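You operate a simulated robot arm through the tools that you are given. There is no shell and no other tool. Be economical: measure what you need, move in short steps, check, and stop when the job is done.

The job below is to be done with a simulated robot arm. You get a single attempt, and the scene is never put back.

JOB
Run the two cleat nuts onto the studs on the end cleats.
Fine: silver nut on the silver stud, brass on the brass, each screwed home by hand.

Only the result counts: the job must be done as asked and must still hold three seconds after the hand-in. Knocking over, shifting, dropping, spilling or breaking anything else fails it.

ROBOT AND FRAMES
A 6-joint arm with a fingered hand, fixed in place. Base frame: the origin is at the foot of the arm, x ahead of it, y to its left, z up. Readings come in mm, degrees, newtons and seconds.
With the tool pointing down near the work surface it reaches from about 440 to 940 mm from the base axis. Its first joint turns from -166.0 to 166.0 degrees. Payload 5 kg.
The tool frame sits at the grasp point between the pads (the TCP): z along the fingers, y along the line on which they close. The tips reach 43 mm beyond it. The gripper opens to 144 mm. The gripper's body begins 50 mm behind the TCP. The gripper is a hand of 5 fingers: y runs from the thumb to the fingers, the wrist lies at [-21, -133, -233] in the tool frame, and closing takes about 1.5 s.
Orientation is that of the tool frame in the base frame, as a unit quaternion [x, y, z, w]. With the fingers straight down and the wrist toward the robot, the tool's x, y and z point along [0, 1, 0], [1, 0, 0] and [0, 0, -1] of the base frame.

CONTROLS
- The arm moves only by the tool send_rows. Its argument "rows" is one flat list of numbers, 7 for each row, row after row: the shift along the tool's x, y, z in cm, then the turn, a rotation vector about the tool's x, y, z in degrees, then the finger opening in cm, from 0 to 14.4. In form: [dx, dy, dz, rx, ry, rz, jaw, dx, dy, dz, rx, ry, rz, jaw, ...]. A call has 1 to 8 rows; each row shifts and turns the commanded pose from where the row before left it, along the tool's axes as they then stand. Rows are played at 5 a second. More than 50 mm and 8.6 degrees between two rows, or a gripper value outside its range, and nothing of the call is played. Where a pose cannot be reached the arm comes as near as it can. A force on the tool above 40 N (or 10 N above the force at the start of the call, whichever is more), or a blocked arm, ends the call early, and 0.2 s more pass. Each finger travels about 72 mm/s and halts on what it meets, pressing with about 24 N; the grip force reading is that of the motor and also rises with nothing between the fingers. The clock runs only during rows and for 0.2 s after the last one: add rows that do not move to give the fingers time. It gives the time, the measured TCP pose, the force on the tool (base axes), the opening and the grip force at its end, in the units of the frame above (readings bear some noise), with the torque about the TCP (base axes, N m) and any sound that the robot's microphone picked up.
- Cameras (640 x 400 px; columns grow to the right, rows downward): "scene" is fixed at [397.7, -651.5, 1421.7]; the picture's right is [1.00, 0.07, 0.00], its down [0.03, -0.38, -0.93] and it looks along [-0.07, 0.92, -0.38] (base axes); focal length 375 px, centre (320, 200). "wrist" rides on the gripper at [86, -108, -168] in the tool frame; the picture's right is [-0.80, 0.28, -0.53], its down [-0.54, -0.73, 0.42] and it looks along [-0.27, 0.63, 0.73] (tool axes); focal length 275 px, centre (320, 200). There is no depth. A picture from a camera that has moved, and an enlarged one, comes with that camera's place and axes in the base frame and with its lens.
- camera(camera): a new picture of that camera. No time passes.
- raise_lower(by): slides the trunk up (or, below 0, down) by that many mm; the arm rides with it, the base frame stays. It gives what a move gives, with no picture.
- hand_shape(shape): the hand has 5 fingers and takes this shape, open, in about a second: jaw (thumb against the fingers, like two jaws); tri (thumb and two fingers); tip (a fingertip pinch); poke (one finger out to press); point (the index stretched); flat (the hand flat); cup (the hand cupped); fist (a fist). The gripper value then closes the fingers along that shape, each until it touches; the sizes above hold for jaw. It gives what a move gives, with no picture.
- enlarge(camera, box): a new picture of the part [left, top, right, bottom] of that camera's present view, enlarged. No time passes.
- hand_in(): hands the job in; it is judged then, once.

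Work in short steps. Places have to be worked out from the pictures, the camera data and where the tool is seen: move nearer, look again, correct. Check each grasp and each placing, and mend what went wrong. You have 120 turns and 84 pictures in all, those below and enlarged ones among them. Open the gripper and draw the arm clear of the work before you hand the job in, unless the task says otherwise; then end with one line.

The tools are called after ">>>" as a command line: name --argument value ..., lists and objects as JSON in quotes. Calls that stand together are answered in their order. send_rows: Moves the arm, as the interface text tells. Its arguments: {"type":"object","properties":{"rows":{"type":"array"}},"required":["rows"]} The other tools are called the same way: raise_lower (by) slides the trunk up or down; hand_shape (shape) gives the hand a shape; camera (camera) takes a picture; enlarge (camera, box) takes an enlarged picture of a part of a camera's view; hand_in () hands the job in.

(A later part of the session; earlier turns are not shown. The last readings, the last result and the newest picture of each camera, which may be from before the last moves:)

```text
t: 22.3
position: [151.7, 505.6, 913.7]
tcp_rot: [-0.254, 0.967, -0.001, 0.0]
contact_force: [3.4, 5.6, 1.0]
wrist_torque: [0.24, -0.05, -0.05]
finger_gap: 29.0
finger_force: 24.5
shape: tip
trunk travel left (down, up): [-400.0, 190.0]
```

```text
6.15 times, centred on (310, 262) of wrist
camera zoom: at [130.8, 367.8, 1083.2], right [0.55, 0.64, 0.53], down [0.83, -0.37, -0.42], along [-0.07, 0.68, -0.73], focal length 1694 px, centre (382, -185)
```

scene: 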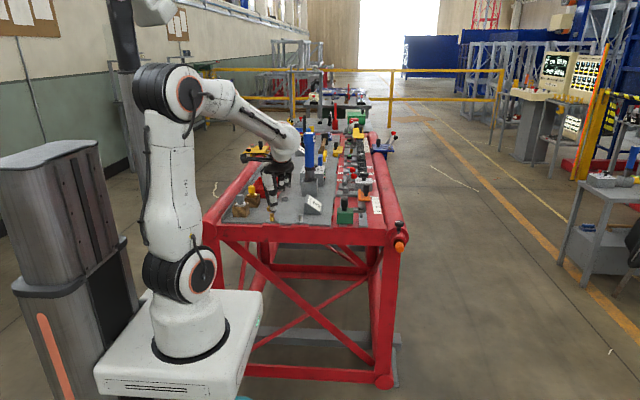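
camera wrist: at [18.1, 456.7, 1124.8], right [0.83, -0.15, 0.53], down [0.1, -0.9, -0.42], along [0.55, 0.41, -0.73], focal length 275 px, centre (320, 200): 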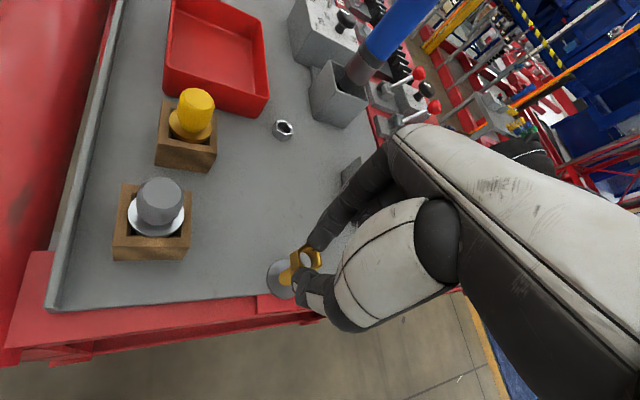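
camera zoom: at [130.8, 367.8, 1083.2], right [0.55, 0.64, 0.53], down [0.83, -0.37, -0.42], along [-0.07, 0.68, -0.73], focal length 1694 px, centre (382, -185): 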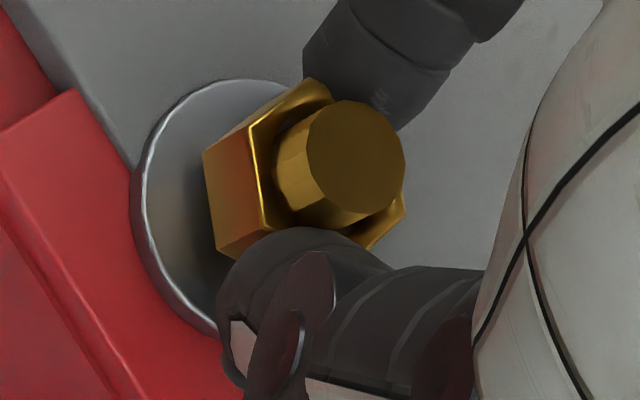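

The stud protrudes freely through the nut, and 3–4 mm remain to the washer. I turn clockwise with gentle feed.

>>> send_rows --rows '[0, 0, 0.03, 0, 0, 8.5, 2, 0, 0, 0.03, 0, 0, 8.5, 2, 0, 0, 0.03, 0, 0, 8.5, 2, 0, 0, 0.03, 0, 0, 8.5, 2, 0, 0, 0, 0, 0, 0, 2]'

>>> enlarge --camera "scene" --box '[265, 205, 295, 228]'

>>> enlarge --camera "wrist" --box '[270, 230, 350, 295]'

```text
t: 23.5
position: [152.1, 504.0, 913.7]
tcp_rot: [0.04, 0.999, 0.0, 0.001]
contact_force: [1.7, -0.4, 5.4]
wrist_torque: [0.08, -0.09, -0.01]
finger_gap: 29.3
finger_force: 24.0
shape: tip
trunk travel left (down, up): [-400.0, 190.0]
```

```text
16.00 times, centred on (280, 216) of scene
camera zoom: at [397.7, -651.5, 1421.7], right [1.0, 0.07, 0.0], down [0.03, -0.38, -0.93], along [-0.07, 0.92, -0.38], focal length 5998 px, centre (960, -64)
```

zoom: 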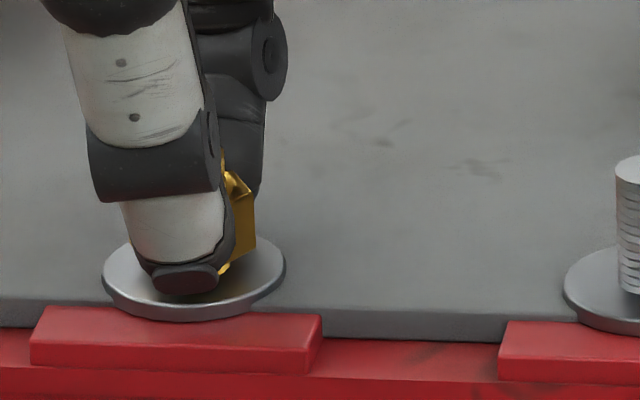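

```text
6.15 times, centred on (310, 262) of wrist
camera zoom: at [57.8, 402.4, 1082.1], right [0.82, 0.22, 0.54], down [0.48, -0.77, -0.42], along [0.32, 0.6, -0.73], focal length 1694 px, centre (382, -185)
```

zoom: 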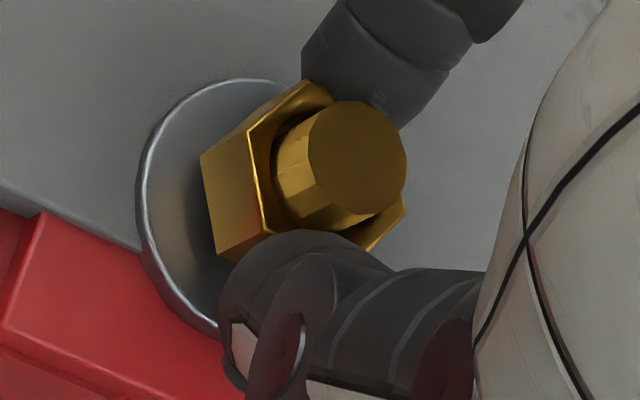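

A 5 N upward force with no descent suggests thread or tip contact. I keep turning clockwise with small feed.

>>> send_rows --rows '[0, 0, 0.02, 0, 0, 8.5, 2, 0, 0, 0.02, 0, 0, 8.5, 2, 0, 0, 0.02, 0, 0, 8.5, 2, 0, 0, 0.02, 0, 0, 8.5, 2, 0, 0, 0.02, 0, 0, 8.5, 2, 0, 0, 0.02, 0, 0, 8.5, 2, 0, 0, 0, 0, 0, 0, 2]'

>>> enlarge --camera "scene" --box '[265, 205, 295, 228]'

>>> enlarge --camera "wrist" --box '[270, 230, 350, 295]'

```text
t: 25.1
position: [152.3, 504.3, 912.6]
tcp_rot: [0.467, 0.884, 0.0, 0.001]
contact_force: [-1.3, -5.9, 9.1]
wrist_torque: [-0.15, 0.04, 0.01]
finger_gap: 29.5
finger_force: 24.1
shape: tip
trunk travel left (down, up): [-400.0, 190.0]
```

```text
16.00 times, centred on (280, 216) of scene
camera zoom: at [397.7, -651.5, 1421.7], right [1.0, 0.07, 0.0], down [0.03, -0.38, -0.93], along [-0.07, 0.92, -0.38], focal length 5998 px, centre (960, -64)
```

zoom: 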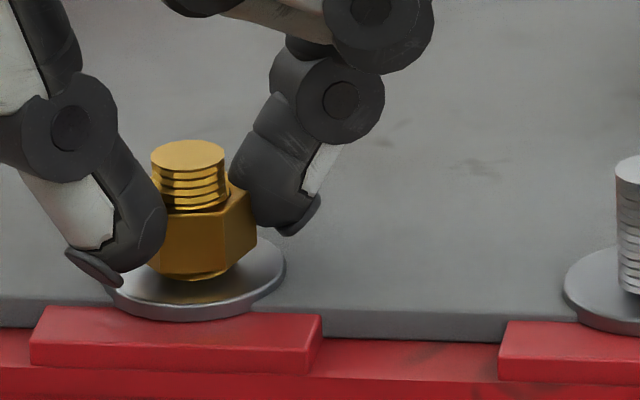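

```text
6.15 times, centred on (310, 262) of wrist
camera zoom: at [13.7, 513.3, 1081.2], right [0.68, -0.5, 0.53], down [-0.29, -0.86, -0.42], along [0.67, 0.13, -0.73], focal length 1694 px, centre (382, -185)
```

zoom: 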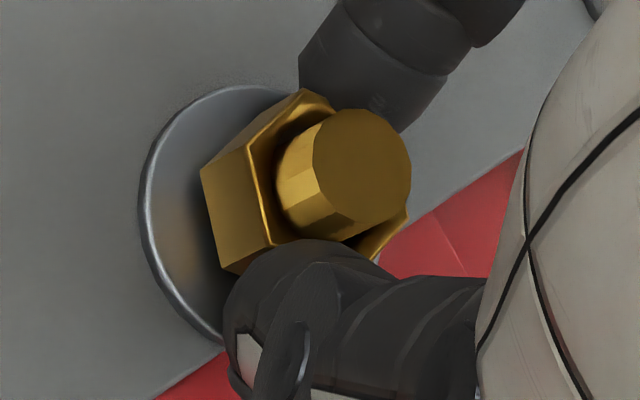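

The nut is ~1–2 mm above the washer and the fingertips touch the washer. I release to see whether the nut rests or drops, so as to regrasp it higher.

>>> send_rows --rows '[0, 0, 0, 0, 0, 0, 3.2, 0, 0, -0.1, 0, 0, 0, 3.6, 0, 0, -0.1, 0, 0, 0, 4.4, 0, 0, 0, 0, 0, 0, 4.4, 0, 0, 0, 0, 0, 0, 4.4]'

>>> enlarge --camera "scene" --box '[265, 205, 295, 228]'

```text
t: 26.3
position: [152.1, 504.9, 914.2]
tcp_rot: [0.466, 0.885, 0.0, 0.0]
contact_force: [-1.2, -0.3, -0.3]
wrist_torque: [-0.02, -0.01, -0.02]
finger_gap: 43.7
finger_force: 0.0
shape: tip
trunk travel left (down, up): [-400.0, 190.0]
```

```text
16.00 times, centred on (280, 216) of scene
camera zoom: at [397.7, -651.5, 1421.7], right [1.0, 0.07, 0.0], down [0.03, -0.38, -0.93], along [-0.07, 0.92, -0.38], focal length 5998 px, centre (960, -64)
```

zoom: 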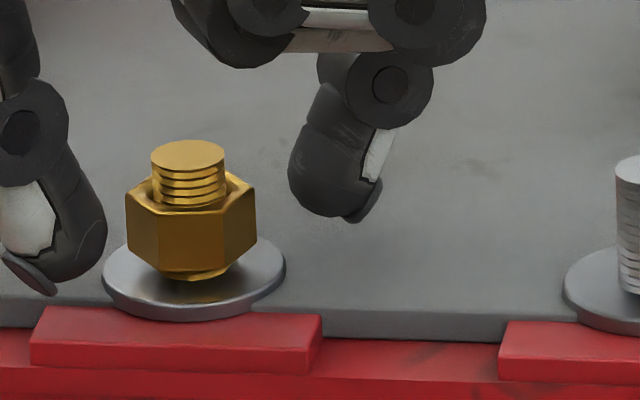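

The nut stays put when released, so the thread has caught it, about 6 mm above the washer. I regrasp 2 mm higher and turn on, trying larger turn steps per row (refused harmlessly if not allowed).

>>> send_rows --rows '[0, 0, -0.2, 0, 0, 0, 3, 0, 0, 0, 0, 0, 0, 2, 0, 0, 0, 0, 0, 0, 2, 0, 0, 0.01, 0, 0, 14, 2, 0, 0, 0.01, 0, 0, 14, 2, 0, 0, 0.01, 0, 0, 14, 2, 0, 0, 0.01, 0, 0, 14, 2, 0, 0, 0, 0, 0, 0, 2]'

>>> enlarge --camera "scene" --box '[265, 205, 295, 228]'

```text
refused: row 4 steps farther than a row can; nothing moved
```

```text
16.00 times, centred on (280, 216) of scene
camera zoom: at [397.7, -651.5, 1421.7], right [1.0, 0.07, 0.0], down [0.03, -0.38, -0.93], along [-0.07, 0.92, -0.38], focal length 5998 px, centre (960, -64)
```

zoom: 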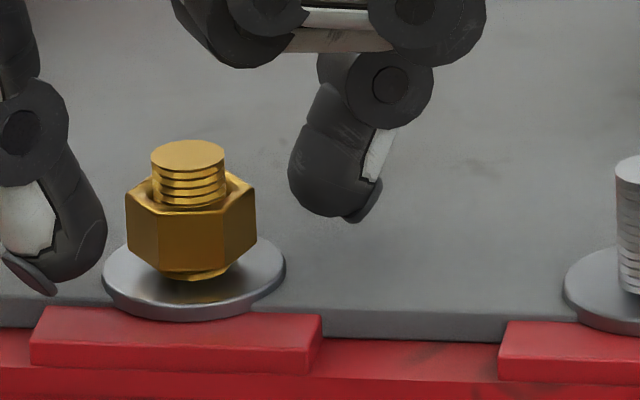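

Row limit is 8.6°. I regrasp 2 mm higher and then turn 8 × 8.5° clockwise.

>>> send_rows --rows '[0, 0, -0.2, 0, 0, 0, 3, 0, 0, 0, 0, 0, 0, 2, 0, 0, 0, 0, 0, 0, 2, 0, 0, 0, 0, 0, 0, 2, 0, 0, 0.005, 0, 0, 8.5, 2, 0, 0, 0.005, 0, 0, 8.5, 2, 0, 0, 0.005, 0, 0, 8.5, 2, 0, 0, 0.005, 0, 0, 8.5, 2]'

>>> send_rows --rows '[0, 0, 0.005, 0, 0, 8.5, 2, 0, 0, 0.005, 0, 0, 8.5, 2, 0, 0, 0.005, 0, 0, 8.5, 2, 0, 0, 0.005, 0, 0, 8.5, 2, 0, 0, 0, 0, 0, 0, 2]'

>>> enlarge --camera "wrist" --box '[270, 230, 350, 295]'

>>> enlarge --camera "scene" --box '[240, 155, 320, 228]'

```text
t: 28.1
position: [151.3, 504.2, 916.0]
tcp_rot: [0.705, 0.709, 0.0, 0.0]
contact_force: [-2.4, -0.8, 0.8]
wrist_torque: [0.0, 0.06, -0.01]
finger_gap: 20.2
finger_force: 0.1
shape: tip
trunk travel left (down, up): [-400.0, 190.0]
```

```text
t: 29.3
position: [152.2, 504.0, 913.7]
tcp_rot: [0.882, 0.471, 0.001, 0.0]
contact_force: [-1.5, 0.4, 0.3]
wrist_torque: [0.01, 0.06, 0.03]
finger_gap: 20.1
finger_force: 0.0
shape: tip
trunk travel left (down, up): [-400.0, 190.0]
```

```text
6.15 times, centred on (310, 262) of wrist
camera zoom: at [109.6, 636.0, 1083.7], right [-0.21, -0.82, 0.53], down [-0.9, -0.05, -0.42], along [0.37, -0.57, -0.73], focal length 1694 px, centre (382, -185)
```

zoom: 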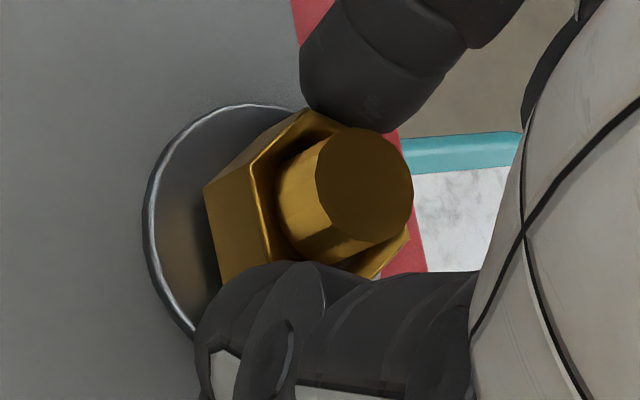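

```text
5.48 times, centred on (280, 192) of scene
camera zoom: at [397.7, -651.5, 1421.7], right [1.0, 0.07, 0.0], down [0.03, -0.38, -0.93], along [-0.07, 0.92, -0.38], focal length 2054 px, centre (539, 247)
```

zoom: 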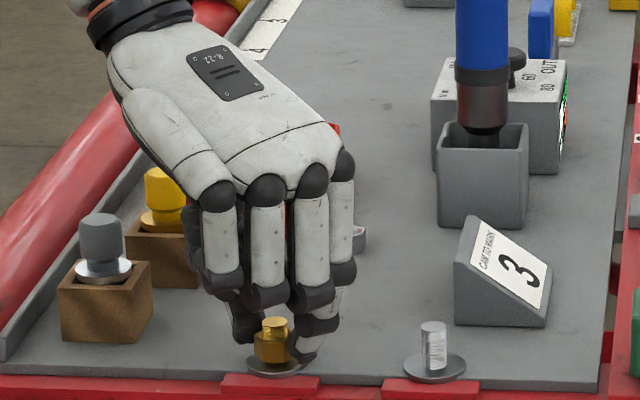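

Gap 20 mm with no grip force is odd; I look at the fingers closely.

>>> enlarge --camera "scene" --box '[265, 205, 295, 228]'

```text
16.00 times, centred on (280, 216) of scene
camera zoom: at [397.7, -651.5, 1421.7], right [1.0, 0.07, 0.0], down [0.03, -0.38, -0.93], along [-0.07, 0.92, -0.38], focal length 5998 px, centre (960, -64)
```

zoom: 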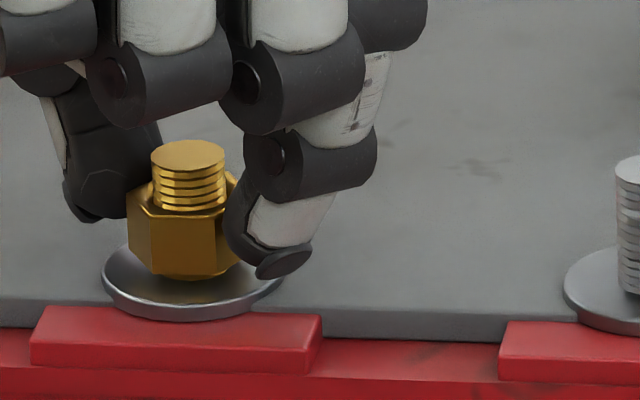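

The nut did turn and sank ~1.3 mm, so the pitch is coarse. I tighten the grip (10 mm command) and continue turning.

>>> send_rows --rows '[0, 0, 0, 0, 0, 0, 1, 0, 0, 0, 0, 0, 0, 1, 0, 0, 0.01, 0, 0, 8.5, 1, 0, 0, 0.01, 0, 0, 8.5, 1, 0, 0, 0.01, 0, 0, 8.5, 1, 0, 0, 0.01, 0, 0, 8.5, 1, 0, 0, 0.01, 0, 0, 8.5, 1, 0, 0, 0, 0, 0, 0, 1]'

>>> enlarge --camera "scene" --box '[265, 205, 295, 228]'

```text
t: 31.1
position: [153.0, 503.8, 913.8]
tcp_rot: [0.993, 0.119, 0.0, 0.0]
contact_force: [-3.3, -2.5, 0.2]
wrist_torque: [-0.14, 0.08, 0.02]
finger_gap: 17.3
finger_force: 23.7
shape: tip
trunk travel left (down, up): [-400.0, 190.0]
```

```text
16.00 times, centred on (280, 216) of scene
camera zoom: at [397.7, -651.5, 1421.7], right [1.0, 0.07, 0.0], down [0.03, -0.38, -0.93], along [-0.07, 0.92, -0.38], focal length 5998 px, centre (960, -64)
```

zoom: 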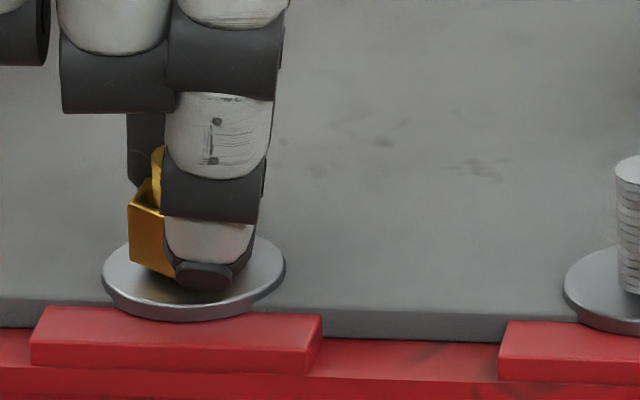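

Gripped at 24 N, yaw −76°. I continue turning with feed matching the descent, and check with both cameras.

>>> send_rows --rows '[0, 0, 0.015, 0, 0, 8.5, 1, 0, 0, 0.015, 0, 0, 8.5, 1, 0, 0, 0.015, 0, 0, 8.5, 1, 0, 0, 0.015, 0, 0, 8.5, 1, 0, 0, 0.015, 0, 0, 8.5, 1, 0, 0, 0.015, 0, 0, 8.5, 1, 0, 0, 0, 0, 0, 0, 1]'

>>> enlarge --camera "wrist" --box '[270, 230, 350, 295]'

>>> camera --camera "scene"

```text
t: 32.7
position: [151.4, 504.0, 914.4]
tcp_rot: [0.948, -0.319, 0.0, 0.0]
contact_force: [-5.8, -4.1, 0.2]
wrist_torque: [-0.24, 0.26, 0.01]
finger_gap: 16.7
finger_force: 24.3
shape: tip
trunk travel left (down, up): [-400.0, 190.0]
```

```text
6.15 times, centred on (310, 262) of wrist
camera zoom: at [285.9, 537.9, 1082.8], right [-0.81, 0.26, 0.53], down [0.01, 0.91, -0.42], along [-0.59, -0.34, -0.73], focal length 1694 px, centre (382, -185)
```

zoom: 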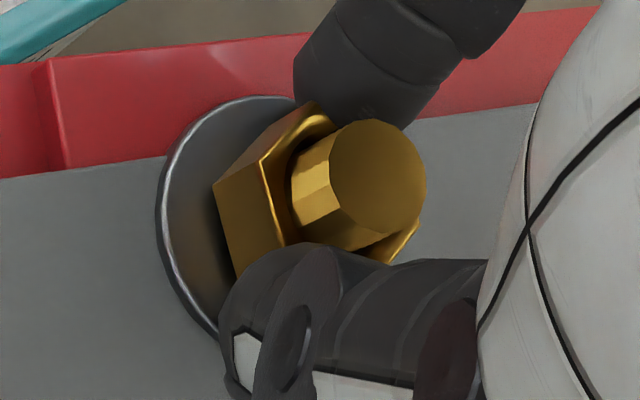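

```text
29 pictures are left
```

scene: 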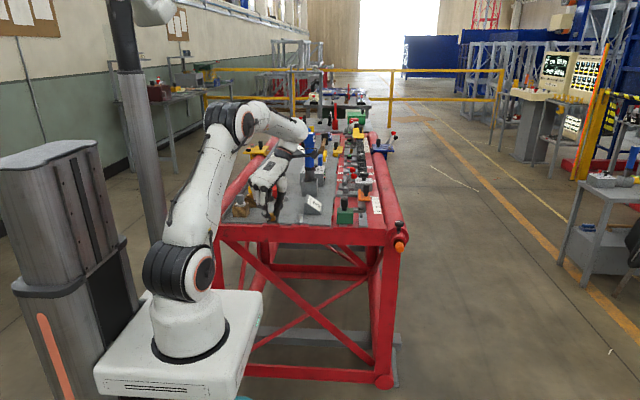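

It turns well and reach still holds at yaw −127°. I keep turning.

>>> send_rows --rows '[0, 0, 0.015, 0, 0, 8.5, 1, 0, 0, 0.015, 0, 0, 8.5, 1, 0, 0, 0.015, 0, 0, 8.5, 1, 0, 0, 0.015, 0, 0, 8.5, 1, 0, 0, 0.015, 0, 0, 8.5, 1, 0, 0, 0.015, 0, 0, 8.5, 1, 0, 0, 0, 0, 0, 0, 1]'

>>> enlarge --camera "wrist" --box '[270, 230, 350, 295]'

>>> enlarge --camera "scene" --box '[265, 205, 295, 228]'

```text
t: 34.3
position: [342.3, 534.6, 1020.9]
tcp_rot: [0.723, -0.69, 0.0, 0.008]
contact_force: [-0.8, 0.5, -0.5]
wrist_torque: [-0.02, 0.03, -0.06]
finger_gap: 16.8
finger_force: 24.2
shape: tip
out of reach, approached as far as the arm can: row 3, 4, 5, 6
trunk travel left (down, up): [-400.0, 190.0]
```

```text
6.15 times, centred on (310, 262) of wrist
camera zoom: at [456.7, 455.3, 1189.1], right [-0.31, 0.79, 0.53], down [0.7, 0.57, -0.44], along [-0.65, 0.23, -0.73], focal length 1694 px, centre (382, -185)
```

zoom: 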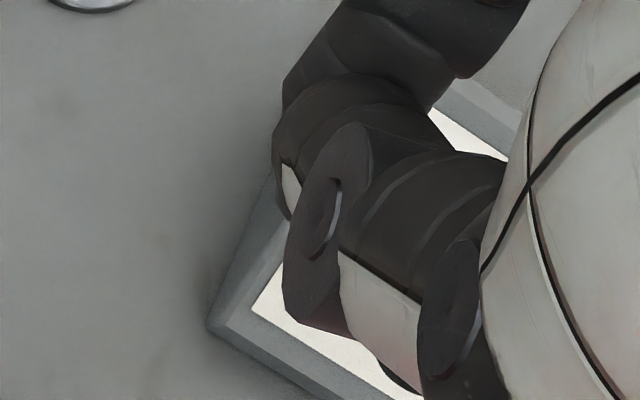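

```text
16.00 times, centred on (280, 216) of scene
camera zoom: at [397.7, -651.5, 1421.7], right [1.0, 0.07, 0.0], down [0.03, -0.38, -0.93], along [-0.07, 0.92, -0.38], focal length 5998 px, centre (960, -64)
```

zoom: 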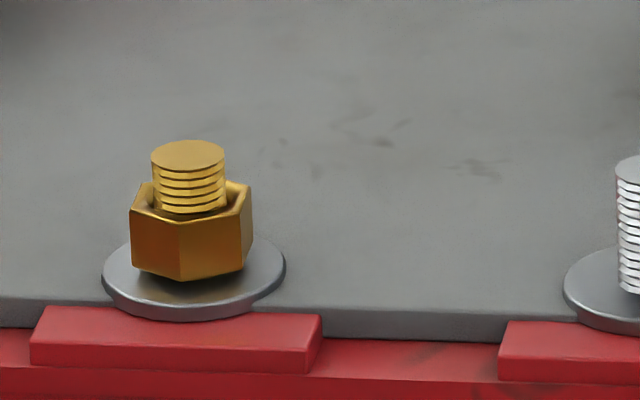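

The last rows went out of reach (limit near yaw −135°) and the arm swung away, but the brass nut sits undisturbed on its stud with ~3 mm (about half a turn) to go. I raise, unwind and come back over the stud.

>>> send_rows --rows '[0, 0, -3, 0, 0, 0, 4.6, 0, 0, 0, 0, 0, -8.5, 4.6, 0, 0, 0, 0, 0, -8.5, 4.6, 0, 0, 0, 0, 0, -8.5, 4.6, 0, 0, 0, 0, 0, -8.5, 4.6, 0, 0, 0, 0, 0, -8.5, 4.6, 0, 0, 0, 0, 0, -8.5, 4.6]'

>>> camera --camera "scene"

```text
t: 35.9
position: [292.2, 478.9, 987.9]
tcp_rot: [0.948, -0.318, 0.0, -0.003]
contact_force: [0.6, -0.3, 0.3]
wrist_torque: [0.0, 0.02, 0.02]
finger_gap: 45.9
finger_force: 0.0
shape: tip
out of reach, approached as far as the arm can: row 2, 3, 4, 5, 6, 7
trunk travel left (down, up): [-400.0, 190.0]
```

```text
26 pictures are left
```

scene: 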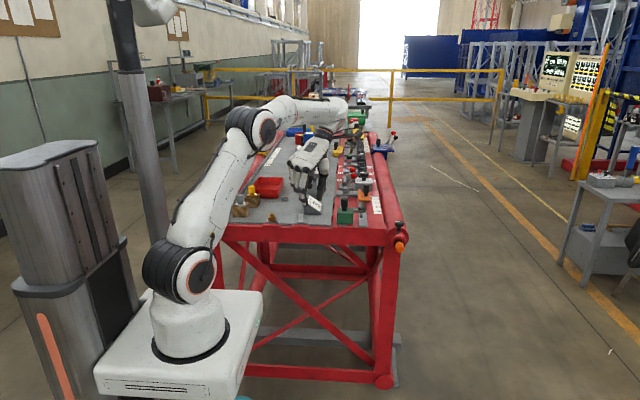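

The arm lags its commanded pose (over the brass stud). I command a rise first, then keep unwinding so it can rejoin from above.

>>> send_rows --rows '[0, 0, -4.5, 0, 0, 0, 4.6, 0, 0, -4.5, 0, 0, 0, 4.6, 0, 0, 0, 0, 0, -8.5, 4.6, 0, 0, 0, 0, 0, -8.5, 4.6, 0, 0, 0, 0, 0, -8.5, 4.6]'

```text
t: 37.1
position: [269.0, 440.6, 1021.7]
tcp_rot: [0.995, -0.1, 0.0, 0.0]
contact_force: [0.5, 0.0, -0.5]
wrist_torque: [0.0, 0.02, 0.0]
finger_gap: 45.4
finger_force: 0.0
shape: tip
out of reach, approached as far as the arm can: row 1, 2, 3
trunk travel left (down, up): [-400.0, 190.0]
```

>>> send_rows --rows '[0, 0, 0, 0, 0, 0, 4.6, 0, 0, 0, 0, 0, 0, 4.6, 0, 0, 0, 0, 0, 0, 4.6]'

```text
t: 37.9
position: [267.7, 441.2, 1022.5]
tcp_rot: [0.995, -0.101, 0.0, 0.0]
contact_force: [-0.1, 0.2, 0.3]
wrist_torque: [0.0, 0.0, 0.0]
finger_gap: 45.8
finger_force: 0.1
shape: tip
trunk travel left (down, up): [-400.0, 190.0]
```

The command follows the reached pose: now (268,441,1022), yaw −101°. I translate over the stud and unwind further.

>>> send_rows --rows '[0, 0, 0, 0, 0, -8.5, 4.6, 0, 0, 0, 0, 0, -8.5, 4.6, 0, 0, 0, 0, 0, -8.5, 4.6, 0, 0, 0, 0, 0, -8.5, 4.6, 0, 0, 0, 0, 0, -8.5, 4.6, 0, 0, 0, 0, 0, -8.5, 4.6, 0, 0, 0, 0, 0, -8.5, 4.6, 0, 0, 0, 0, 0, -8.5, 4.6]'

>>> send_rows --rows '[0, 0, 0, 0, 0, -8.5, 4.6, 0, 0, 0, 0, 0, -8.5, 4.6, 0, 0, 0, 0, 0, -8.5, 4.6, 0, 0, 0, 0, 0, -8.5, 4.6, 0, 0, 0, 0, 0, -8.5, 4.6, 0, 0, 0, 0, 0, -8.5, 4.6, 0, 0, 0, 0, 0, -8.5, 4.6, 0, 0, 0, 0, 0, -8.5, 4.6]'

```text
t: 39.7
position: [267.6, 439.5, 1021.2]
tcp_rot: [0.881, 0.473, 0.001, 0.0]
contact_force: [-0.1, -0.4, -0.1]
wrist_torque: [0.02, 0.0, 0.0]
finger_gap: 45.8
finger_force: 0.0
shape: tip
trunk travel left (down, up): [-400.0, 190.0]
```

```text
t: 41.5
position: [267.9, 441.5, 1020.6]
tcp_rot: [0.465, 0.885, 0.0, 0.0]
contact_force: [0.8, 0.6, -0.6]
wrist_torque: [0.02, -0.03, 0.01]
finger_gap: 45.8
finger_force: 0.1
shape: tip
trunk travel left (down, up): [-400.0, 190.0]
```

Yaw 34°. I translate over the stud (152.3,504.4), then wind back to yaw 122° and lower to 960.

>>> send_rows --rows '[3.93, -1.98, 0, 0, 0, 0, 4.6, 3.93, -1.98, 0, 0, 0, 0, 4.6, 3.93, -1.98, 0, 0, 0, 0, 4.6, 0, 0, 0, 0, 0, -8.5, 4.6, 0, 0, 0, 0, 0, -8.5, 4.6, 0, 0, 0, 0, 0, -8.5, 4.6, 0, 0, 0, 0, 0, -8.5, 4.6, 0, 0, 0, 0, 0, -8.5, 4.6]'

>>> send_rows --rows '[0, 0, 0, 0, 0, -8.5, 4.6, 0, 0, 0, 0, 0, -8.5, 4.6, 0, 0, 0, 0, 0, -8.5, 4.6, 0, 0, 0, 0, 0, -8.5, 4.6, 0, 0, 0, 0, 0, -8.5, 4.6, 0, 0, 3, 0, 0, -2.6, 4.6, 0, 0, 3, 0, 0, 0, 4.6]'

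>>> enlarge --camera "wrist" --box '[230, 210, 370, 320]'

```text
t: 43.3
position: [152.5, 505.6, 1022.1]
tcp_rot: [0.115, 0.993, 0.0, 0.0]
contact_force: [0.0, 0.8, 0.2]
wrist_torque: [-0.02, -0.01, -0.01]
finger_gap: 45.8
finger_force: 0.1
shape: tip
trunk travel left (down, up): [-400.0, 190.0]
```

```text
t: 44.9
position: [153.8, 506.2, 962.4]
tcp_rot: [-0.276, 0.961, 0.001, 0.0]
contact_force: [-0.3, -0.2, 0.6]
wrist_torque: [-0.01, -0.03, 0.03]
finger_gap: 45.9
finger_force: 0.0
shape: tip
trunk travel left (down, up): [-400.0, 190.0]
```

```text
3.64 times, centred on (300, 265) of wrist
camera zoom: at [138.1, 367.4, 1131.0], right [0.52, 0.66, 0.53], down [0.84, -0.33, -0.42], along [-0.11, 0.67, -0.73], focal length 1001 px, centre (393, -36)
```

zoom: 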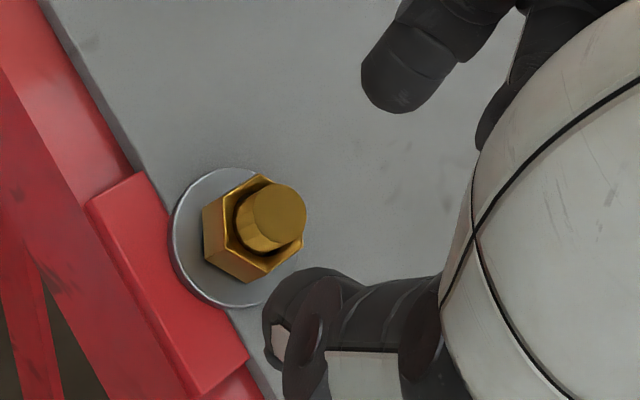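

The stud is on the axis and the flats look aligned with the fingers. I lower to z≈913 and close.

>>> send_rows --rows '[0.04, 0.03, 2.5, 0, 0, 0, 4.6, 0, 0, 2.4, 0, 0, 0, 4, 0, 0, 0, 0, 0, 0, 2.5, 0, 0, 0, 0, 0, 0, 1, 0, 0, 0, 0, 0, 0, 1, 0, 0, 0, 0, 0, 0, 1]'

>>> enlarge --camera "wrist" --box '[270, 230, 350, 295]'

```text
t: 46.3
position: [153.0, 506.3, 912.0]
tcp_rot: [-0.276, 0.961, 0.0, -0.001]
contact_force: [-0.8, 1.8, -0.8]
wrist_torque: [0.11, 0.04, -0.01]
finger_gap: 18.5
finger_force: 23.7
shape: tip
trunk travel left (down, up): [-400.0, 190.0]
```

```text
6.15 times, centred on (310, 262) of wrist
camera zoom: at [137.5, 367.5, 1081.0], right [0.53, 0.66, 0.53], down [0.84, -0.33, -0.42], along [-0.11, 0.67, -0.73], focal length 1694 px, centre (382, -185)
```

zoom: 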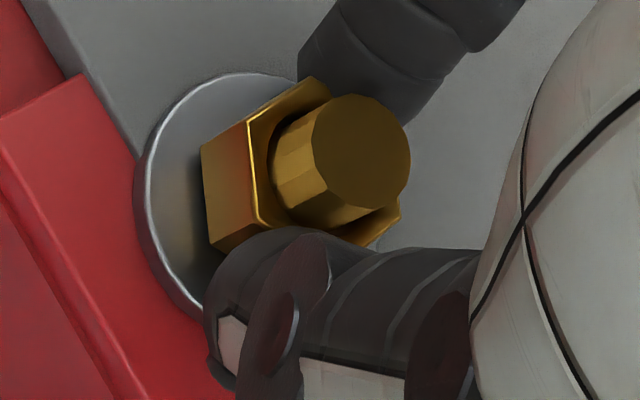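

Gripped at 24 N. I turn 136° clockwise in two calls with matching feed.

>>> send_rows --rows '[0, 0, 0.015, 0, 0, 8.5, 1, 0, 0, 0.015, 0, 0, 8.5, 1, 0, 0, 0.015, 0, 0, 8.5, 1, 0, 0, 0.015, 0, 0, 8.5, 1, 0, 0, 0.015, 0, 0, 8.5, 1, 0, 0, 0.015, 0, 0, 8.5, 1, 0, 0, 0.015, 0, 0, 8.5, 1, 0, 0, 0.015, 0, 0, 8.5, 1]'

>>> send_rows --rows '[0, 0, 0.015, 0, 0, 8.5, 1, 0, 0, 0.015, 0, 0, 8.5, 1, 0, 0, 0.015, 0, 0, 8.5, 1, 0, 0, 0.015, 0, 0, 8.5, 1, 0, 0, 0.01, 0, 0, 8.5, 1, 0, 0, 0.01, 0, 0, 8.5, 1, 0, 0, 0.01, 0, 0, 8.5, 1, 0, 0, 0.01, 0, 0, 8.5, 1]'

>>> enlarge --camera "scene" --box '[265, 205, 295, 228]'

```text
t: 48.1
position: [152.3, 504.3, 912.4]
tcp_rot: [0.31, 0.951, 0.0, 0.001]
contact_force: [-3.5, -5.0, -0.1]
wrist_torque: [-0.14, 0.12, 0.03]
finger_gap: 18.3
finger_force: 23.9
shape: tip
trunk travel left (down, up): [-400.0, 190.0]
```

```text
t: 49.9
position: [152.0, 505.5, 911.0]
tcp_rot: [0.789, 0.614, 0.0, 0.0]
contact_force: [-6.6, -3.9, 0.3]
wrist_torque: [-0.08, 0.2, 0.0]
finger_gap: 18.1
finger_force: 23.8
shape: tip
trunk travel left (down, up): [-400.0, 190.0]
```

```text
16.00 times, centred on (280, 216) of scene
camera zoom: at [397.7, -651.5, 1421.7], right [1.0, 0.07, 0.0], down [0.03, -0.38, -0.93], along [-0.07, 0.92, -0.38], focal length 5998 px, centre (960, -64)
```

zoom: 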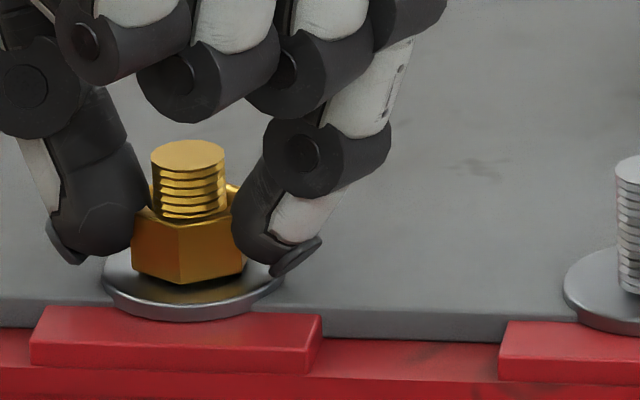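

It descends slowly (about 2 mm per turn), so ~2–3 mm (a turn or so) remain. I continue to near the reach limit (yaw ≈ −125°).

>>> send_rows --rows '[0, 0, 0.005, 0, 0, 8.5, 1, 0, 0, 0.005, 0, 0, 8.5, 1, 0, 0, 0.005, 0, 0, 8.5, 1, 0, 0, 0.005, 0, 0, 8.5, 1, 0, 0, 0.005, 0, 0, 8.5, 1, 0, 0, 0.005, 0, 0, 8.5, 1, 0, 0, 0.005, 0, 0, 8.5, 1, 0, 0, 0.005, 0, 0, 8.5, 1]'

>>> send_rows --rows '[0, 0, 0.005, 0, 0, 8.5, 1, 0, 0, 0.005, 0, 0, 8.5, 1, 0, 0, 0.005, 0, 0, 8.5, 1, 0, 0, 0.005, 0, 0, 8.5, 1, 0, 0, 0, 0, 0, 0, 3, 0, 0, 0, 0, 0, 0, 4, 0, 0, 0, 0, 0, 0, 4.6]'

>>> enlarge --camera "scene" --box '[265, 205, 295, 228]'

```text
t: 51.7
position: [151.8, 505.2, 910.2]
tcp_rot: [0.998, 0.069, 0.0, 0.0]
contact_force: [-7.4, -5.7, 1.5]
wrist_torque: [-0.24, 0.17, 0.04]
finger_gap: 17.9
finger_force: 24.2
shape: tip
trunk travel left (down, up): [-400.0, 190.0]
```

```text
t: 53.3
position: [153.2, 505.6, 910.6]
tcp_rot: [0.974, -0.225, 0.0, 0.0]
contact_force: [-0.4, 0.1, -0.6]
wrist_torque: [-0.02, -0.02, 0.03]
finger_gap: 45.7
finger_force: 0.1
shape: tip
trunk travel left (down, up): [-400.0, 190.0]
```

```text
16.00 times, centred on (280, 216) of scene
camera zoom: at [397.7, -651.5, 1421.7], right [1.0, 0.07, 0.0], down [0.03, -0.38, -0.93], along [-0.07, 0.92, -0.38], focal length 5998 px, centre (960, -64)
```

zoom: 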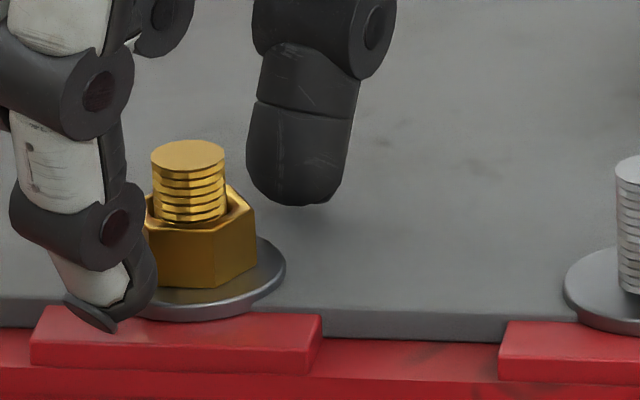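

The gap is now ~2 mm, pitch ≈2.4 mm/turn. I raise 4 mm, rewind 240° (a multiple of 60°) and regrasp.

>>> send_rows --rows '[0, 0, -0.4, 0, 0, -8.57, 4.6, 0, 0, 0, 0, 0, -8.57, 4.6, 0, 0, 0, 0, 0, -8.57, 4.6, 0, 0, 0, 0, 0, -8.57, 4.6, 0, 0, 0, 0, 0, -8.57, 4.6, 0, 0, 0, 0, 0, -8.57, 4.6, 0, 0, 0, 0, 0, -8.57, 4.6, 0, 0, 0, 0, 0, -8.57, 4.6]'

>>> send_rows --rows '[0, 0, 0, 0, 0, -8.57, 4.6, 0, 0, 0, 0, 0, -8.57, 4.6, 0, 0, 0, 0, 0, -8.57, 4.6, 0, 0, 0, 0, 0, -8.57, 4.6, 0, 0, 0, 0, 0, -8.57, 4.6, 0, 0, 0, 0, 0, -8.57, 4.6, 0, 0, 0, 0, 0, -8.57, 4.6, 0, 0, 0, 0, 0, -8.57, 4.6]'

>>> send_rows --rows '[0, 0, 0, 0, 0, -8.57, 4.6, 0, 0, 0, 0, 0, -8.57, 4.6, 0, 0, 0, 0, 0, -8.57, 4.6, 0, 0, 0, 0, 0, -8.57, 4.6, 0, 0, 0, 0, 0, -8.57, 4.6, 0, 0, 0, 0, 0, -8.57, 4.6, 0, 0, 0, 0, 0, -8.57, 4.6, 0, 0, 0, 0, 0, -8.57, 4.6]'

>>> send_rows --rows '[0, 0, 0, 0, 0, -8.57, 4.6, 0, 0, 0, 0, 0, -8.57, 4.6, 0, 0, 0, 0, 0, -8.57, 4.6, 0, 0, 0, 0, 0, -8.57, 4.6, 0, 0, 0.3, 0, 0, 0, 3.5, 0, 0, 0, 0, 0, 0, 2, 0, 0, 0, 0, 0, 0, 1, 0, 0, 0, 0, 0, 0, 1]'

>>> enlarge --camera "wrist" --box '[270, 230, 350, 295]'

```text
t: 55.1
position: [151.8, 505.5, 914.5]
tcp_rot: [0.932, 0.363, 0.001, 0.001]
contact_force: [-0.9, -0.5, -0.1]
wrist_torque: [-0.02, 0.01, 0.0]
finger_gap: 45.5
finger_force: 0.1
shape: tip
trunk travel left (down, up): [-400.0, 190.0]
```

```text
t: 56.9
position: [152.6, 504.9, 914.3]
tcp_rot: [0.566, 0.825, 0.0, 0.001]
contact_force: [-0.2, 0.1, 0.3]
wrist_torque: [-0.01, 0.01, 0.0]
finger_gap: 45.3
finger_force: 0.0
shape: tip
trunk travel left (down, up): [-400.0, 190.0]
```

```text
t: 58.7
position: [151.6, 505.6, 914.6]
tcp_rot: [0.004, 1.0, 0.0, -0.002]
contact_force: [-0.1, 0.0, -0.4]
wrist_torque: [-0.04, -0.01, 0.01]
finger_gap: 45.8
finger_force: 0.1
shape: tip
trunk travel left (down, up): [-400.0, 190.0]
```

```text
t: 60.5
position: [151.6, 506.0, 910.4]
tcp_rot: [-0.292, 0.956, 0.0, 0.0]
contact_force: [0.5, 2.6, 0.2]
wrist_torque: [0.16, 0.0, -0.02]
finger_gap: 21.3
finger_force: 24.1
shape: tip
trunk travel left (down, up): [-400.0, 190.0]
```

```text
6.15 times, centred on (310, 262) of wrist
camera zoom: at [142.2, 366.8, 1079.3], right [0.5, 0.68, 0.53], down [0.86, -0.3, -0.42], along [-0.13, 0.67, -0.73], focal length 1694 px, centre (382, -185)
```

zoom: 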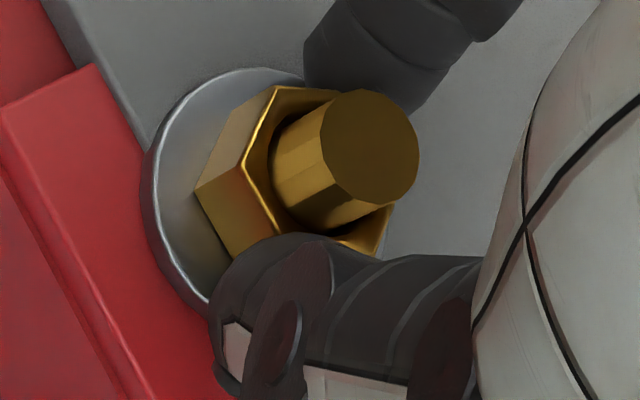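

The nut lagged ~20° relative to the hand, so the flats aren't aligned. I open, wind back 20° more and regrip.

>>> send_rows --rows '[0, 0, 0, 0, 0, 0, 3.5, 0, 0, 0, 0, 0, 0, 4.4, 0.03, 0.02, 0, 0, 0, -8.5, 4.4, 0, 0, 0, 0, 0, -8.5, 4.4, 0, 0, 0, 0, 0, -3, 3, 0, 0, 0, 0, 0, 0, 2, 0, 0, 0, 0, 0, 0, 1, 0, 0, 0, 0, 0, 0, 1]'

>>> enlarge --camera "wrist" --box '[270, 230, 350, 295]'

```text
t: 62.3
position: [151.2, 505.0, 910.7]
tcp_rot: [-0.453, 0.891, 0.0, 0.001]
contact_force: [-2.0, 1.6, -0.5]
wrist_torque: [0.1, 0.09, 0.01]
finger_gap: 18.6
finger_force: 24.2
shape: tip
trunk travel left (down, up): [-400.0, 190.0]
```

```text
6.15 times, centred on (310, 262) of wrist
camera zoom: at [189.5, 371.3, 1079.3], right [0.24, 0.81, 0.53], down [0.91, 0.01, -0.42], along [-0.35, 0.58, -0.73], focal length 1694 px, centre (382, -185)
```

zoom: 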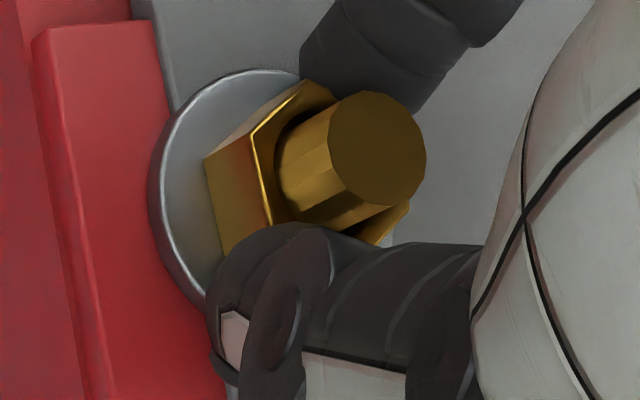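

Aligned and gripped. I turn 204° clockwise with small feed.

>>> send_rows --rows '[0, 0, 0.005, 0, 0, 8.5, 1, 0, 0, 0.005, 0, 0, 8.5, 1, 0, 0, 0.005, 0, 0, 8.5, 1, 0, 0, 0.005, 0, 0, 8.5, 1, 0, 0, 0.005, 0, 0, 8.5, 1, 0, 0, 0.005, 0, 0, 8.5, 1, 0, 0, 0.005, 0, 0, 8.5, 1, 0, 0, 0.005, 0, 0, 8.5, 1]'

>>> send_rows --rows '[0, 0, 0.005, 0, 0, 8.5, 1, 0, 0, 0.005, 0, 0, 8.5, 1, 0, 0, 0.005, 0, 0, 8.5, 1, 0, 0, 0.005, 0, 0, 8.5, 1, 0, 0, 0.005, 0, 0, 8.5, 1, 0, 0, 0.005, 0, 0, 8.5, 1, 0, 0, 0.005, 0, 0, 8.5, 1, 0, 0, 0.005, 0, 0, 8.5, 1]'

>>> send_rows --rows '[0, 0, 0.005, 0, 0, 8.5, 1, 0, 0, 0.005, 0, 0, 8.5, 1, 0, 0, 0.005, 0, 0, 8.5, 1, 0, 0, 0.005, 0, 0, 8.5, 1, 0, 0, 0.005, 0, 0, 8.5, 1, 0, 0, 0.005, 0, 0, 8.5, 1, 0, 0, 0.005, 0, 0, 8.5, 1, 0, 0, 0.005, 0, 0, 8.5, 1]'

>>> enlarge --camera "scene" --box '[265, 205, 295, 228]'

```text
t: 64.1
position: [150.8, 505.5, 909.6]
tcp_rot: [0.121, 0.993, 0.0, 0.001]
contact_force: [-4.7, 7.4, -1.1]
wrist_torque: [0.37, 0.18, 0.34]
finger_gap: 17.4
finger_force: 24.8
shape: tip
trunk travel left (down, up): [-400.0, 190.0]
```

```text
t: 65.9
position: [153.0, 505.4, 910.5]
tcp_rot: [0.658, 0.753, 0.001, 0.0]
contact_force: [20.2, -1.9, -3.7]
wrist_torque: [0.1, -0.59, 0.25]
finger_gap: 15.7
finger_force: 23.7
shape: tip
trunk travel left (down, up): [-400.0, 190.0]
```

```text
t: 67.7
position: [154.9, 504.2, 909.1]
tcp_rot: [0.966, 0.257, 0.002, 0.0]
contact_force: [24.0, -21.9, 10.4]
wrist_torque: [-0.41, -0.85, 0.3]
finger_gap: 16.5
finger_force: 24.5
shape: tip
trunk travel left (down, up): [-400.0, 190.0]
```

```text
16.00 times, centred on (280, 216) of scene
camera zoom: at [397.7, -651.5, 1421.7], right [1.0, 0.07, 0.0], down [0.03, -0.38, -0.93], along [-0.07, 0.92, -0.38], focal length 5998 px, centre (960, -64)
```

zoom: 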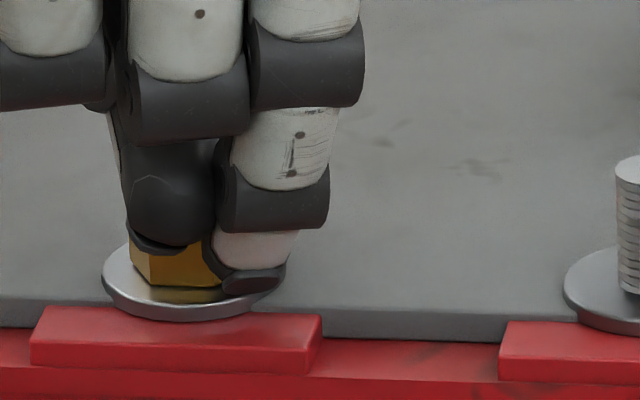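

A resisting torque of ~0.3 N·m appeared: the nut is tight or jammed. I open and look.

>>> send_rows --rows '[0, 0, 0, 0, 0, 0, 3, 0, 0, 0, 0, 0, 0, 4.4, 0, 0, -2, 0, 0, 0, 4.6, 0, 0, -3, 0, 0, 0, 4.6]'

>>> enlarge --camera "scene" --box '[265, 205, 295, 228]'

>>> enlarge --camera "wrist" --box '[230, 230, 310, 295]'

```text
t: 68.7
position: [151.7, 505.5, 958.4]
tcp_rot: [0.966, 0.259, -0.001, 0.001]
contact_force: [0.6, -0.2, -0.1]
wrist_torque: [0.0, 0.0, 0.03]
finger_gap: 46.0
finger_force: 0.0
shape: tip
trunk travel left (down, up): [-400.0, 190.0]
```

```text
16.00 times, centred on (280, 216) of scene
camera zoom: at [397.7, -651.5, 1421.7], right [1.0, 0.07, 0.0], down [0.03, -0.38, -0.93], along [-0.07, 0.92, -0.38], focal length 5998 px, centre (960, -64)
```

zoom: 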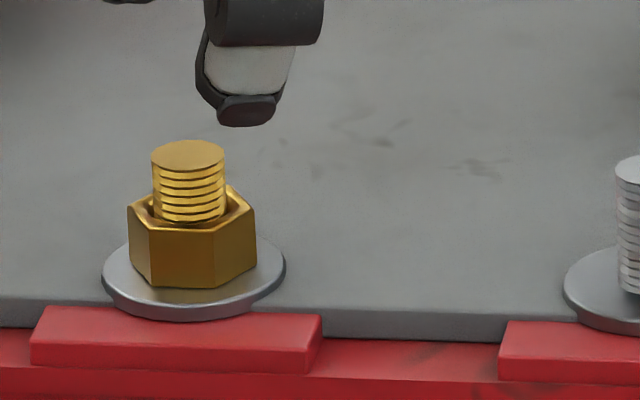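

```text
6.15 times, centred on (270, 262) of wrist
camera zoom: at [172.7, 641.8, 1126.4], right [-0.55, -0.64, 0.54], down [-0.83, 0.36, -0.42], along [0.08, -0.68, -0.73], focal length 1694 px, centre (628, -185)
```

zoom: 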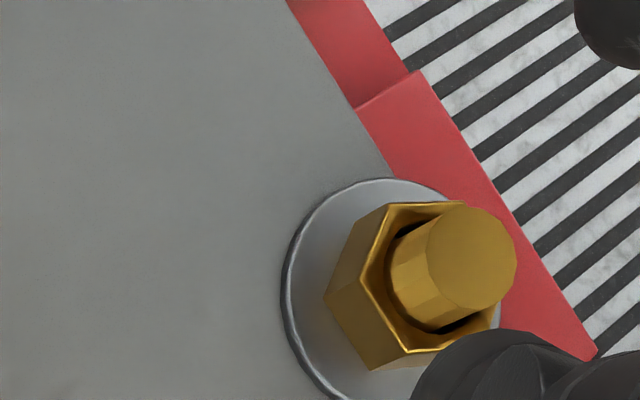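

The brass nut bottomed at the same height as after the previous stroke, and sits flush on the washer with firm resisting torque: it is home. I raise, unwind to yaw 60° and go over the silver nut (168,696).

>>> send_rows --rows '[0, 0, -4.9, 0, 0, 0, 4.6, 0, 0, 0, 0, 0, -8.57, 4.6, 0, 0, 0, 0, 0, -8.57, 4.6, 0, 0, 0, 0, 0, -8.57, 4.6, 0, 0, 0, 0, 0, -8.57, 4.6, 0, 0, 0, 0, 0, -8.57, 4.6, 0, 0, 0, 0, 0, -8.57, 4.6, 0, 0, 0, 0, 0, -8.57, 4.6]'

>>> send_rows --rows '[0, 0, 0, 0, 0, -8.57, 4.6, 0, 0, 0, 0, 0, -8.57, 4.6, 0, 0, 0, 0, 0, -8.57, 4.6, 0, 0, 0, 0, 0, -8.57, 4.6, 0, 0, 0, 0, 0, -8.57, 4.6, 0, 0, 0, 0, 0, -8.57, 4.6, 0, 0, 0, 0, 0, -8.57, 4.6]'

>>> send_rows --rows '[2.04, 4.34, 0, 0, 0, 0, 4.6, 2.04, 4.34, 0, 0, 0, 0, 4.6, 2.04, 4.34, 0, 0, 0, 0, 4.6, 2.04, 4.34, 0, 0, 0, 0, 4.6, 0, 0, 2.8, 0, 0, 0, 4.6, 0, 0, 2.8, 0, 0, 0, 4.6, 0, 0, 0, 0, 0, 0, 4.6]'

>>> enlarge --camera "wrist" --box '[220, 200, 380, 310]'

```text
t: 70.5
position: [152.2, 504.5, 1006.9]
tcp_rot: [0.707, 0.708, 0.0, 0.0]
contact_force: [0.1, 1.3, -0.7]
wrist_torque: [-0.03, -0.01, 0.02]
finger_gap: 45.8
finger_force: 0.0
shape: tip
trunk travel left (down, up): [-400.0, 190.0]
```

```text
t: 72.1
position: [152.4, 504.9, 1007.3]
tcp_rot: [0.258, 0.966, 0.0, 0.0]
contact_force: [-0.6, -0.1, -0.4]
wrist_torque: [-0.01, -0.01, 0.0]
finger_gap: 45.7
finger_force: 0.0
shape: tip
trunk travel left (down, up): [-400.0, 190.0]
```

```text
t: 73.7
position: [168.5, 696.0, 951.4]
tcp_rot: [0.26, 0.966, 0.0, 0.0]
contact_force: [0.7, 0.0, -0.6]
wrist_torque: [-0.02, 0.02, -0.01]
finger_gap: 45.9
finger_force: 0.0
shape: tip
trunk travel left (down, up): [-400.0, 190.0]
```

```text
3.64 times, centred on (300, 255) of wrist
camera zoom: at [39.9, 645.4, 1120.8], right [0.83, -0.15, 0.53], down [0.11, -0.9, -0.42], along [0.55, 0.41, -0.73], focal length 1001 px, centre (393, 0)
```

zoom: 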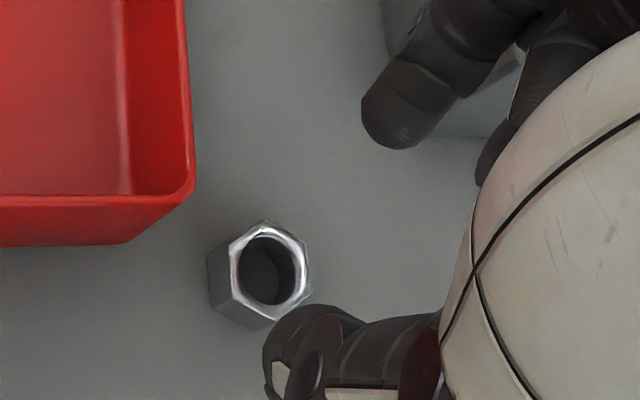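

The nut appears ~2.5 mm toward −y of the axis. I correct, lower to z≈908 and close.

>>> send_rows --rows '[-0.12, -0.22, 1.5, 0, 0, 0, 4.4, 0, 0, 1.5, 0, 0, 0, 4, 0, 0, 1.3, 0, 0, 0, 4, 0, 0, 0, 0, 0, 0, 3, 0, 0, 0, 0, 0, 0, 2, 0, 0, 0, 0, 0, 0, 1, 0, 0, 0, 0, 0, 0, 1]'

>>> enlarge --camera "wrist" --box '[240, 220, 360, 320]'

```text
t: 75.3
position: [167.5, 693.0, 908.3]
tcp_rot: [0.259, 0.966, 0.001, 0.0]
contact_force: [0.0, 0.8, 1.9]
wrist_torque: [0.04, -0.01, -0.03]
finger_gap: 19.4
finger_force: 24.3
shape: tip
trunk travel left (down, up): [-400.0, 190.0]
```

```text
4.00 times, centred on (300, 270) of wrist
camera zoom: at [39.6, 642.6, 1077.4], right [0.83, -0.15, 0.53], down [0.11, -0.9, -0.42], along [0.55, 0.41, -0.73], focal length 1101 px, centre (400, -80)
```

zoom: 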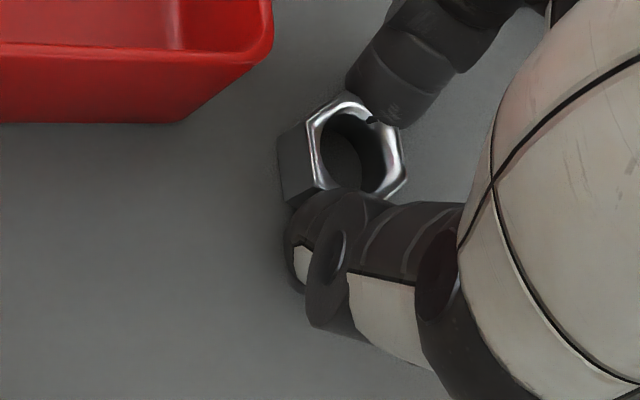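

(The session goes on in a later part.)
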